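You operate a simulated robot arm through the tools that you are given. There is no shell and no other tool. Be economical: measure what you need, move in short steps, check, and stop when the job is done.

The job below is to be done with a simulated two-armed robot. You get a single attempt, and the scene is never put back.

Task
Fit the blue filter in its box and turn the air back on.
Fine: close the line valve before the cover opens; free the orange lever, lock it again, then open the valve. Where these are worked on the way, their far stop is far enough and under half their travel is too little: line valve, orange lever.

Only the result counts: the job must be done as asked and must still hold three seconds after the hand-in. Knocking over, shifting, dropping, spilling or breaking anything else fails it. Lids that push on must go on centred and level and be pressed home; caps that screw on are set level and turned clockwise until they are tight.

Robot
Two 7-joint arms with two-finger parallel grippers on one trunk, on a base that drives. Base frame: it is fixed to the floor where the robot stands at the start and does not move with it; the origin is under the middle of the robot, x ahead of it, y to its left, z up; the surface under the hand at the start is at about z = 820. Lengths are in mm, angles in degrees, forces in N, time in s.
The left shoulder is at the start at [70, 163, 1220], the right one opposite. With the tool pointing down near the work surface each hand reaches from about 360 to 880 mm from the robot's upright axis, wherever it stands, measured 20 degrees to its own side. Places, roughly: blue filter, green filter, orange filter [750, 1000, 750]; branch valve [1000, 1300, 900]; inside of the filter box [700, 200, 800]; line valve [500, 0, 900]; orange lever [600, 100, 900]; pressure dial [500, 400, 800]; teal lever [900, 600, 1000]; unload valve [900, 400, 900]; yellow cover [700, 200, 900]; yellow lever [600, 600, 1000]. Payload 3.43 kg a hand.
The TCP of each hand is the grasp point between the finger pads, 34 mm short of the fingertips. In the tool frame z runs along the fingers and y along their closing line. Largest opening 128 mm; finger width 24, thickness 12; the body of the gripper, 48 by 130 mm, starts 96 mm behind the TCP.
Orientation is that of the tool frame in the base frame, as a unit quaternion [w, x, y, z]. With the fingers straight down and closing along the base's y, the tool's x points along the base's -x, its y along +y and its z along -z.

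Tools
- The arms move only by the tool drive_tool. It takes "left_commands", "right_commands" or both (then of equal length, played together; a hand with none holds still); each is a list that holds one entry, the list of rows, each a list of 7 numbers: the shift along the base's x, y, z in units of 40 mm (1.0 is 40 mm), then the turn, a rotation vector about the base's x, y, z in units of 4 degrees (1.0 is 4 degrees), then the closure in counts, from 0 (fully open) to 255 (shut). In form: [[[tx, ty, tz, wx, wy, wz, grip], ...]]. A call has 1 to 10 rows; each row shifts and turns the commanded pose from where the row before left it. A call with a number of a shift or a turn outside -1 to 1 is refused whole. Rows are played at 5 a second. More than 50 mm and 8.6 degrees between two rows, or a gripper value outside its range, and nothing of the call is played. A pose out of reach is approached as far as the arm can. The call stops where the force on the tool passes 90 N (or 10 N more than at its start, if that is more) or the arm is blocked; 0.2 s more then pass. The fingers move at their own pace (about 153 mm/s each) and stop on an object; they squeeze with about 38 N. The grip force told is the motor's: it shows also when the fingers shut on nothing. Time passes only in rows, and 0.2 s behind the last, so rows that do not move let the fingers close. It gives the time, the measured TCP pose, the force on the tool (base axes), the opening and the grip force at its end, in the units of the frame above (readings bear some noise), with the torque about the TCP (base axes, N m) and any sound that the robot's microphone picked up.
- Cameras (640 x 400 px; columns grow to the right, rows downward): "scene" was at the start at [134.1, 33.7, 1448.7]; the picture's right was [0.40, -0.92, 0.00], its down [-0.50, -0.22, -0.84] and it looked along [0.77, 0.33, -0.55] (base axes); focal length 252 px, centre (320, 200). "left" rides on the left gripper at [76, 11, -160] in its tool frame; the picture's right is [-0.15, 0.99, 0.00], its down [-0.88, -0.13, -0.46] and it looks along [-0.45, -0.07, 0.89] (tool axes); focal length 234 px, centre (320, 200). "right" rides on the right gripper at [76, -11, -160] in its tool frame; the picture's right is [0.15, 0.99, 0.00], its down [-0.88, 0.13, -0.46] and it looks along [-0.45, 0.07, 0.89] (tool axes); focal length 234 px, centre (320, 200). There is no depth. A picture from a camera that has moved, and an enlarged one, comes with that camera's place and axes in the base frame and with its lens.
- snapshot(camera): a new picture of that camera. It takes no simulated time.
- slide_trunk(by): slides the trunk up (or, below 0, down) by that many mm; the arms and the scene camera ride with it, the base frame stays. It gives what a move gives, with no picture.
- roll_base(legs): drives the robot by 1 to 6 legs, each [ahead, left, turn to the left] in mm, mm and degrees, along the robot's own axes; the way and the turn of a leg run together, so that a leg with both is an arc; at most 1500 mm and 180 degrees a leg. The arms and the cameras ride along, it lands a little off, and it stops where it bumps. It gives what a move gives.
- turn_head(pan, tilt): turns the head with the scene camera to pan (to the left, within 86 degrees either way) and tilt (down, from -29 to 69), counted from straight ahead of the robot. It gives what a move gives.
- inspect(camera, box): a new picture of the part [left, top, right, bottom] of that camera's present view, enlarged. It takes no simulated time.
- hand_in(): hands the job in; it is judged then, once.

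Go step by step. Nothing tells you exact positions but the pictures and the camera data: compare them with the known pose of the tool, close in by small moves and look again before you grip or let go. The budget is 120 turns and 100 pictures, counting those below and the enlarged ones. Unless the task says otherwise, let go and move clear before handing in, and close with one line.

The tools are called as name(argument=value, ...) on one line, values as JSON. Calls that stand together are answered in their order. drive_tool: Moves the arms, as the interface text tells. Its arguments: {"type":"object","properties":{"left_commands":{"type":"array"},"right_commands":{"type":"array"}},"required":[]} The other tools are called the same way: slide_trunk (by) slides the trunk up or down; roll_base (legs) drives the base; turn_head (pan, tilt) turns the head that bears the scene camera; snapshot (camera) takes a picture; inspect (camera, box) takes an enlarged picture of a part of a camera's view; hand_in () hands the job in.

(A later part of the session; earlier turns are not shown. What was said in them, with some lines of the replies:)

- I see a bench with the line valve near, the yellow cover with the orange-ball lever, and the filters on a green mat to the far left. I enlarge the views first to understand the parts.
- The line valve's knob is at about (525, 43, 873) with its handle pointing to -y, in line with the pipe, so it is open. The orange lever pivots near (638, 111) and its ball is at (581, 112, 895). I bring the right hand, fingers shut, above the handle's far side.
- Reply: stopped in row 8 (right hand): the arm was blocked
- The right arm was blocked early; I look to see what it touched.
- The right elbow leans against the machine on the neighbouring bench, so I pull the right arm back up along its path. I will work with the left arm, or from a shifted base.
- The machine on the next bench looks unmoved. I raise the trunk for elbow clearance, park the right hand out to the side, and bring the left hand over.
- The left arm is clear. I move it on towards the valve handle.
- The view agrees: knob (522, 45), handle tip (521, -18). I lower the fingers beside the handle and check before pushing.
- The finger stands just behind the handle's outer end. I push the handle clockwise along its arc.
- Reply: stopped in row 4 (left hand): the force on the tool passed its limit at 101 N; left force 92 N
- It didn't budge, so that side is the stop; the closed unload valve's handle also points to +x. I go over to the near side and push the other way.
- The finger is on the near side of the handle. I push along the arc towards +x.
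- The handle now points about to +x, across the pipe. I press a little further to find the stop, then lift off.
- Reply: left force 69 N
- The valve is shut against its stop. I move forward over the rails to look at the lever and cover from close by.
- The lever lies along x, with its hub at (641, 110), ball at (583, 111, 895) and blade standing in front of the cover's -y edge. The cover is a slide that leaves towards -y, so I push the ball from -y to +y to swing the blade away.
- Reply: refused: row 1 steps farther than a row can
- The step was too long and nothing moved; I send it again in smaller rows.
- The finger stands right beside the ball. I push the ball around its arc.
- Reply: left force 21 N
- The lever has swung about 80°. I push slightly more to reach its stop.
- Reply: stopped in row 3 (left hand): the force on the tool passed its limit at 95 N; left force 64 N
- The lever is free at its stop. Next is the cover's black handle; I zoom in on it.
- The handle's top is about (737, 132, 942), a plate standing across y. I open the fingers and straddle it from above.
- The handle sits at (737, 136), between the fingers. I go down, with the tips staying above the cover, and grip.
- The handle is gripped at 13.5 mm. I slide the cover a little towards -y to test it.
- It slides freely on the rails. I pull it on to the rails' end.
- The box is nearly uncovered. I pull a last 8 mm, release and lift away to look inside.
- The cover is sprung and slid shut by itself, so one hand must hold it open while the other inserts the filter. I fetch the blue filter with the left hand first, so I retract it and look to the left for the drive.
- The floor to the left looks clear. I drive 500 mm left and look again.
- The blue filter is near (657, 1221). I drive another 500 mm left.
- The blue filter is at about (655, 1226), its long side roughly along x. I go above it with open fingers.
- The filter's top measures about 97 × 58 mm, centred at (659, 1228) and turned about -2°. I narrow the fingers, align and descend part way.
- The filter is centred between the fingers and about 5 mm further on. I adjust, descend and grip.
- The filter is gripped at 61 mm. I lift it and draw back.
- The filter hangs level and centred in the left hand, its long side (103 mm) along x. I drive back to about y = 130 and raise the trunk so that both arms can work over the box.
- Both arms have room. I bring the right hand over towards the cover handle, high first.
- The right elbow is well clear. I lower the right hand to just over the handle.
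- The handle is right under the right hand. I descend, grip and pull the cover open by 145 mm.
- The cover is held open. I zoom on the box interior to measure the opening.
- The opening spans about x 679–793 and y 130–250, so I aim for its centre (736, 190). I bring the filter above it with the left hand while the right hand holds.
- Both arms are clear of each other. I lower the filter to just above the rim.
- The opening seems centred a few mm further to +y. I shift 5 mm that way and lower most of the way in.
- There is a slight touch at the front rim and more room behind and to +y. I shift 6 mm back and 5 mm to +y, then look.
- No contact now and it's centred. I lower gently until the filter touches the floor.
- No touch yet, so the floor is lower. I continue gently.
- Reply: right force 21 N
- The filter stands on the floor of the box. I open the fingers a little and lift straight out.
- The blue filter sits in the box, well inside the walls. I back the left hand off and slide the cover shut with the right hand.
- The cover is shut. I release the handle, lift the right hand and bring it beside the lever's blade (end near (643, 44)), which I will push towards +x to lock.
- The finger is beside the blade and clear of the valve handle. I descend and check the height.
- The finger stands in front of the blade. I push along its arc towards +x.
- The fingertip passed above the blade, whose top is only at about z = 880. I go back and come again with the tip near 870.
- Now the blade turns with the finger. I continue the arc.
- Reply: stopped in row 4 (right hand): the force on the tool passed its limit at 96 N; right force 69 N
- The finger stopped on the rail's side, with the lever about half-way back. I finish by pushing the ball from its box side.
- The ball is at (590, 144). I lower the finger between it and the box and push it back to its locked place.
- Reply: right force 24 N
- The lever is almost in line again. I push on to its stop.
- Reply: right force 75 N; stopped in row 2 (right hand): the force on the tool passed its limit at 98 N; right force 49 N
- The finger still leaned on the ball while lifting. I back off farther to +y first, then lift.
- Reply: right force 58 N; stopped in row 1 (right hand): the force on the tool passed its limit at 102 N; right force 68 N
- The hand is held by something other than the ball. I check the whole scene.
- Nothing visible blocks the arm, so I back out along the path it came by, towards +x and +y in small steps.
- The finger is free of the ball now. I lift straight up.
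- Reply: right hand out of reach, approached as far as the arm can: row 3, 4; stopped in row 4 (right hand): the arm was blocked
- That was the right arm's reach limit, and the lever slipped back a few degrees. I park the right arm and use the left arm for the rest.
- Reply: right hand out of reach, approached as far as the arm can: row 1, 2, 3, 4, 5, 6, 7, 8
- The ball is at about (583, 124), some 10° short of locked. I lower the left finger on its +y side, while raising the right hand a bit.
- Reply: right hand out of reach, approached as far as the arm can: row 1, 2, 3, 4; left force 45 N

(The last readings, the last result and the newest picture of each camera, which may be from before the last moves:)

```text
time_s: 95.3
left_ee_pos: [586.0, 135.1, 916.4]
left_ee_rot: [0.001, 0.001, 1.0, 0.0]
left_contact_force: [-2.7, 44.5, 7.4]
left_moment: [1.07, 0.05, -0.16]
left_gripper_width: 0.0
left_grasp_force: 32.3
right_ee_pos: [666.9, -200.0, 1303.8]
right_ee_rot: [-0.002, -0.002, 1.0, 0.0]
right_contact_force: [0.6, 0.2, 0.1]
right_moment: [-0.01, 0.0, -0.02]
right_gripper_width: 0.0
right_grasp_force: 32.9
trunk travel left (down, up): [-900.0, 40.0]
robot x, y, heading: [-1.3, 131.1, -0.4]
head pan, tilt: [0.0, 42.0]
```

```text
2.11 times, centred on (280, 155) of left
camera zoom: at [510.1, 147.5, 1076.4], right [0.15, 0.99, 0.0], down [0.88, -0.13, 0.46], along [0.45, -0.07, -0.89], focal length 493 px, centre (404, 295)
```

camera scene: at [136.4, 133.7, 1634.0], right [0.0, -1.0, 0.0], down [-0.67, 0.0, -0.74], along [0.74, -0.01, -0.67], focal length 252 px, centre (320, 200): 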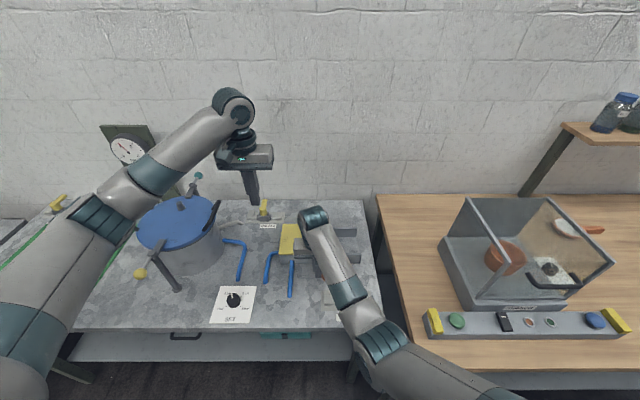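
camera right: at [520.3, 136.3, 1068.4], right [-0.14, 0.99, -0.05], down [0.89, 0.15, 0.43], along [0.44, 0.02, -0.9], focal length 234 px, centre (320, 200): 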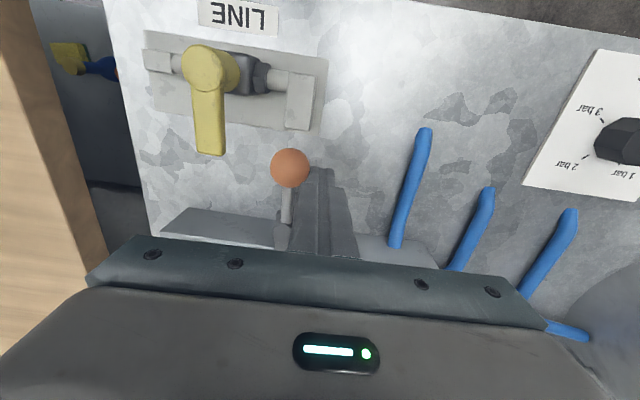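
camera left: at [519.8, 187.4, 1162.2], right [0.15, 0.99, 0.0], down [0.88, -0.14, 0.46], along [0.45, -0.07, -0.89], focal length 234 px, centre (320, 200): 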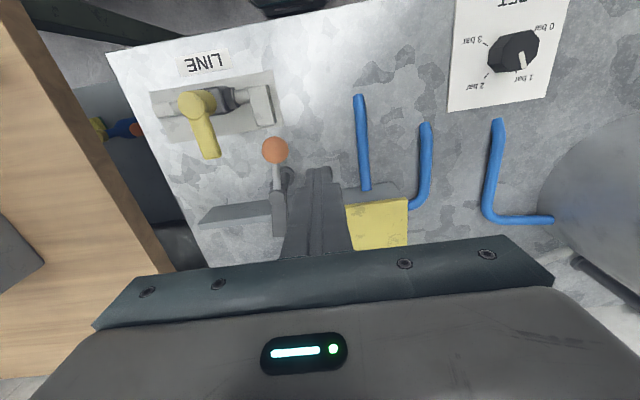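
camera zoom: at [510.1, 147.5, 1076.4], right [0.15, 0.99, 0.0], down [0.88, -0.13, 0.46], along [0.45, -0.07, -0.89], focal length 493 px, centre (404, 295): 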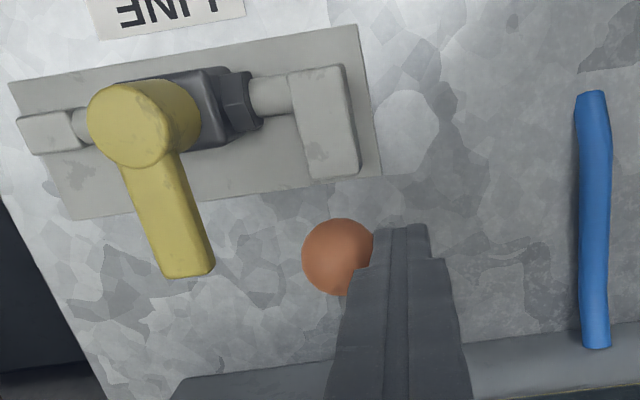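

The finger meets the lever's stop at its original place, so the lever is locked. I back off, lift, and draw the right hand in before shifting the base back.

drive_tool(left_commands=[[[0, 0.4, 0, 0, 0, 0, 255], [0, 0.4, 0, 0, 0, 0, 255], [0, 0, 0.8, 0, 0, 0, 255], [0, 0, 0.9, 0, 0, 0, 255], [0, 0, 0.9, 0, 0, 0, 255], [-0.4, 0.4, 0.9, 0, 0, 0, 255], [-0.4, 0.4, 0.9, 0, 0, 0, 255], [-0.4, 0.4, 0.9, 0, 0, 0, 255]]], right_commands=[[[0, 0, 0.6, 0, 0, 0, 255], [0, 0, 0.6, 0, 0, 0, 255], [-0.7, 0, 0.5, 0, 0, 0, 255], [-0.8, 0, 0.3, 0, 0, 0, 255], [-0.8, 0, 0.2, 0, 0, 0, 255], [-0.8, 0, 0.2, 0, 0, 0, 255], [-0.8, 0, 0, 0, 0, 0, 255], [-0.8, 0, 0, 0, 0, 0, 255]]])

snapshot(camera="scene")

```text
time_s: 97.1
left_ee_pos: [535.6, 206.3, 1131.2]
left_ee_rot: [0.0, 0.004, 1.0, -0.001]
left_contact_force: [-0.4, -0.6, 0.0]
left_moment: [0.01, 0.0, 0.0]
left_gripper_width: 0.0
left_grasp_force: 33.4
right_ee_pos: [534.8, -266.3, 1386.2]
right_ee_rot: [-0.002, -0.001, 1.0, 0.002]
right_contact_force: [-0.7, 1.0, 0.4]
right_moment: [-0.02, -0.01, 0.02]
right_gripper_width: 0.0
right_grasp_force: 32.8
right hand out of reach, approached as far as the arm can: row 1, 3, 4, 5, 6, 7, 8
trunk travel left (down, up): [-900.0, 40.0]
robot x, y, heading: [-2.3, 131.4, -0.6]
head pan, tilt: [0.0, 42.0]
```

```text
9 pictures are left
camera scene: at [132.3, 126.5, 1635.3], right [-0.01, -1.0, 0.0], down [-0.67, 0.01, -0.74], along [0.74, -0.01, -0.67], focal length 252 px, centre (320, 200)
```

scene: 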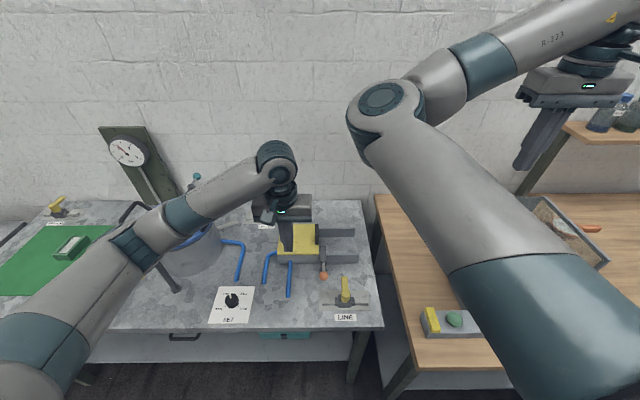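

The lever is in line again and the cover is shut. I shift the base back to y ≈ 0 and lower the trunk to the setting where the left arm worked the valve before.

roll_base(legs=[[0, -130, 0]])

slide_trunk(by=-80)

snapshot(camera="left")

```text
time_s: 98.3
left_ee_pos: [536.6, 78.2, 1130.5]
left_ee_rot: [0.001, 0.003, 1.0, -0.003]
left_contact_force: [0.1, 0.9, -0.2]
left_moment: [-0.03, 0.0, 0.01]
left_gripper_width: 0.0
left_grasp_force: 33.0
right_ee_pos: [535.5, -391.8, 1384.5]
right_ee_rot: [-0.004, -0.002, 1.0, 0.001]
right_contact_force: [-0.7, 0.8, -0.1]
right_moment: [0.02, 0.0, -0.01]
right_gripper_width: 0.1
right_grasp_force: 32.7
trunk travel left (down, up): [-900.0, 40.0]
robot x, y, heading: [-2.0, 2.3, -0.3]
head pan, tilt: [0.0, 42.0]
```

```text
time_s: 99.5
left_ee_pos: [538.5, 78.0, 1050.5]
left_ee_rot: [0.0, 0.004, 1.0, -0.002]
left_contact_force: [0.2, -0.2, 0.0]
left_moment: [0.0, -0.03, -0.02]
left_gripper_width: 0.0
left_grasp_force: 33.0
right_ee_pos: [536.6, -394.1, 1305.3]
right_ee_rot: [-0.003, -0.002, 1.0, 0.003]
right_contact_force: [-0.3, 0.2, -0.3]
right_moment: [0.0, 0.03, 0.02]
right_gripper_width: 0.0
right_grasp_force: 33.3
trunk travel left (down, up): [-820.0, 120.0]
robot x, y, heading: [-7.7, -0.9, -0.5]
head pan, tilt: [0.0, 42.0]
```

```text
8 pictures are left
camera left: at [460.9, 90.6, 1209.0], right [0.15, 0.99, 0.0], down [0.88, -0.13, 0.46], along [0.45, -0.07, -0.89], focal length 234 px, centre (320, 200)
```

left: 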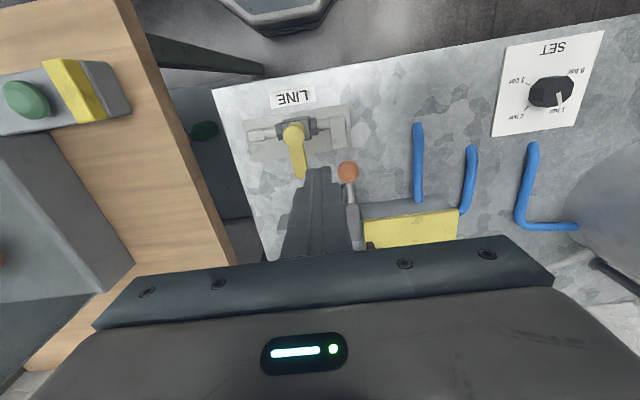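

I lower the finger into the gap between the valve handle and the ball, on the handle's +y side.

drive_tool(left_commands=[[[0.8, -0.08, 0, 0, 0, 0, 255], [0, 0, -0.95, 0, 0, 0, 255], [0, 0, -0.95, 0, 0, 0, 255], [0, 0, -0.95, 0, 0, 0, 255], [0, 0, -0.95, 0, 0, 0, 255]]])

inspect(camera="left", box=[180, 40, 440, 240])

```text
time_s: 100.7
left_ee_pos: [568.2, 73.9, 896.6]
left_ee_rot: [0.0, 0.003, 1.0, -0.001]
left_contact_force: [1.0, -0.1, 0.3]
left_moment: [-0.07, 0.03, 0.0]
left_gripper_width: 0.0
left_grasp_force: 33.2
right_ee_pos: [535.5, -394.2, 1306.1]
right_ee_rot: [-0.003, -0.002, 1.0, 0.002]
right_contact_force: [-0.5, 0.4, -0.8]
right_moment: [-0.01, 0.01, -0.05]
right_gripper_width: 0.2
right_grasp_force: 32.4
trunk travel left (down, up): [-820.0, 120.0]
robot x, y, heading: [0.8, -0.4, -0.7]
head pan, tilt: [0.0, 42.0]
```

```text
2.00 times, centred on (310, 140) of left
camera zoom: at [492.2, 87.2, 1056.2], right [0.15, 0.99, 0.0], down [0.88, -0.13, 0.46], along [0.45, -0.07, -0.89], focal length 468 px, centre (340, 320)
```

zoom: 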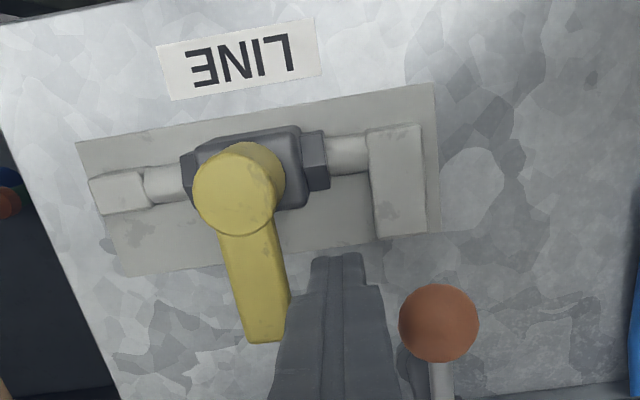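

The finger stands between handle and ball. I push the handle back along its arc to the open stop.

drive_tool(left_commands=[[[0.08, -0.15, 0, 0, 0, 0, 255], [0.1, -0.34, 0, 0, 0, 0, 255], [0.01, -0.36, 0, 0, 0, 0, 255], [-0.08, -0.35, 0, 0, 0, 0, 255], [-0.17, -0.32, 0, 0, 0, 0, 255], [-0.24, -0.26, 0, 0, 0, 0, 255], [-0.3, -0.19, 0, 0, 0, 0, 255], [-0.15, 0, 0, 0, 0, 0, 255]]])

inspect(camera="left", box=[180, 20, 500, 240])

```text
time_s: 102.5
left_ee_pos: [545.3, -3.1, 898.2]
left_ee_rot: [0.003, 0.002, 1.0, -0.003]
left_contact_force: [31.2, -2.0, 1.5]
left_moment: [0.46, -0.26, -0.01]
left_gripper_width: 0.0
left_grasp_force: 32.8
right_ee_pos: [541.3, -394.0, 1302.7]
right_ee_rot: [-0.004, -0.001, 1.0, 0.003]
right_contact_force: [-0.4, -0.1, 0.0]
right_moment: [0.0, 0.0, 0.02]
right_gripper_width: 0.0
right_grasp_force: 33.1
trunk travel left (down, up): [-820.0, 120.0]
robot x, y, heading: [-0.7, 0.4, -0.3]
head pan, tilt: [0.0, 42.0]
```

```text
1.82 times, centred on (340, 130) of left
camera zoom: at [468.7, 8.4, 1056.4], right [0.15, 0.99, 0.0], down [0.88, -0.13, 0.46], along [0.45, -0.07, -0.89], focal length 426 px, centre (284, 327)
```

zoom: 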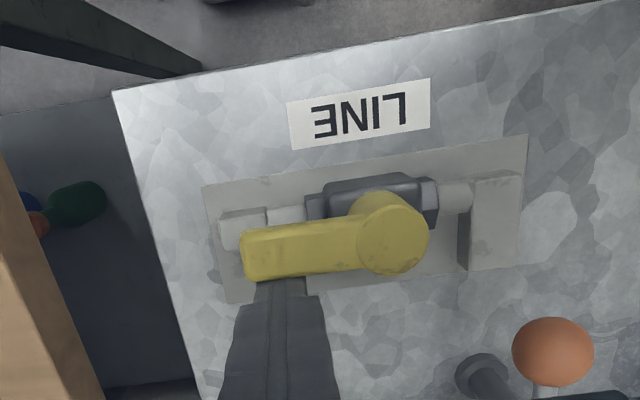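

The valve is open against its stop, in line with the pipe. I back off, lift clear and take a last look.

drive_tool(left_commands=[[[0.4, -0.1, 0, 0, 0, 0, 255], [0.2, 0, 0, 0, 0, 0, 255], [0, 0, 0.9, 0, 0, 0, 255], [0, 0, 1, 0, 0, 0, 255], [0, 0, 1, 0, 0, 0, 255], [0, 0, 1, 0, 0, 0, 255], [-0.6, 0.6, 0.7, 0, 0, 0, 255], [-0.6, 0.6, 0.7, 0, 0, 0, 255], [-0.6, 0.6, 0.7, 0, 0, 0, 255]]])

turn_head(pan=15, tilt=40)

inspect(camera="left", box=[180, 20, 640, 260])

snapshot(camera="scene")

```text
time_s: 104.5
left_ee_pos: [491.6, 64.7, 1139.5]
left_ee_rot: [0.001, 0.004, 1.0, -0.002]
left_contact_force: [-0.5, -0.6, -0.6]
left_moment: [-0.02, -0.01, 0.02]
left_gripper_width: 0.0
left_grasp_force: 32.7
right_ee_pos: [535.8, -394.1, 1305.1]
right_ee_rot: [-0.001, -0.003, 1.0, 0.001]
right_contact_force: [-0.4, 1.0, 0.5]
right_moment: [-0.02, -0.03, -0.02]
right_gripper_width: 0.0
right_grasp_force: 33.3
trunk travel left (down, up): [-820.0, 120.0]
robot x, y, heading: [-1.9, 1.6, -0.4]
head pan, tilt: [0.0, 42.0]
```

```text
time_s: 105.3
left_ee_pos: [493.5, 64.3, 1138.9]
left_ee_rot: [0.0, 0.003, 1.0, -0.002]
left_contact_force: [-0.5, 0.4, 0.7]
left_moment: [0.01, 0.0, 0.02]
left_gripper_width: 0.1
left_grasp_force: 33.6
right_ee_pos: [535.7, -393.9, 1305.1]
right_ee_rot: [-0.004, -0.002, 1.0, 0.003]
right_contact_force: [-0.1, 0.9, 0.2]
right_moment: [0.03, -0.01, -0.04]
right_gripper_width: 0.0
right_grasp_force: 33.0
trunk travel left (down, up): [-820.0, 120.0]
robot x, y, heading: [-4.8, 1.1, -0.2]
head pan, tilt: [15.0, 40.0]
```

```text
1.39 times, centred on (410, 140) of left
camera zoom: at [416.6, 76.4, 1298.1], right [0.15, 0.99, 0.0], down [0.88, -0.13, 0.46], along [0.45, -0.07, -0.89], focal length 326 px, centre (195, 284)
```

zoom: 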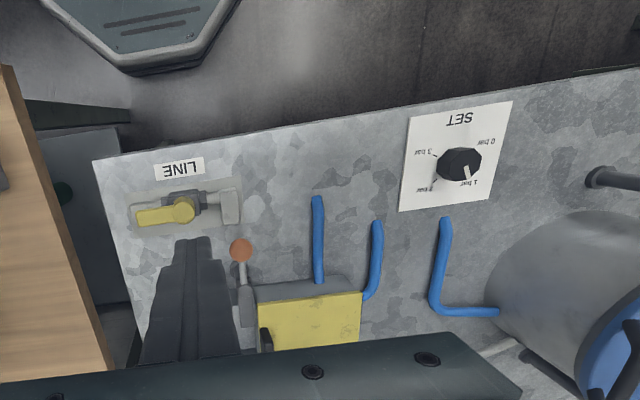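

```text
4 pictures are left
camera scene: at [131.7, 19.3, 1558.2], right [0.25, -0.97, 0.0], down [-0.62, -0.16, -0.77], along [0.74, 0.19, -0.64], focal length 252 px, centre (320, 200)
```

scene: 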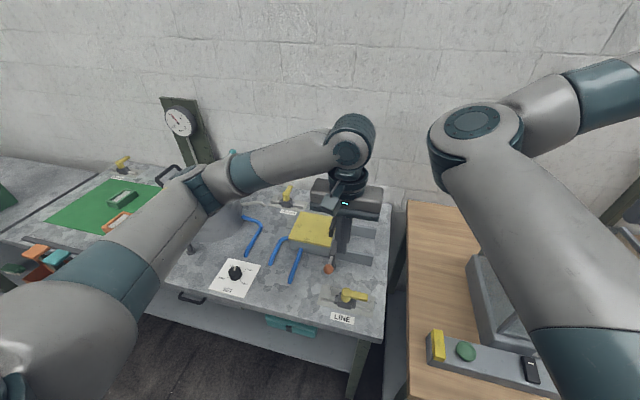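

The filter is in its box and the cover is shut. The lever lies in line at its original locked place, the line valve is open again and both hands are clear, so I hand in.

hand_in()

```text
The job is handed in.
```

The blue filter is in its box, the cover is shut, the orange lever is locked against its stop and the line valve is open again. The right elbow touched the machine on the neighbouring bench once early on; it looked unmoved in the picture taken afterwards.
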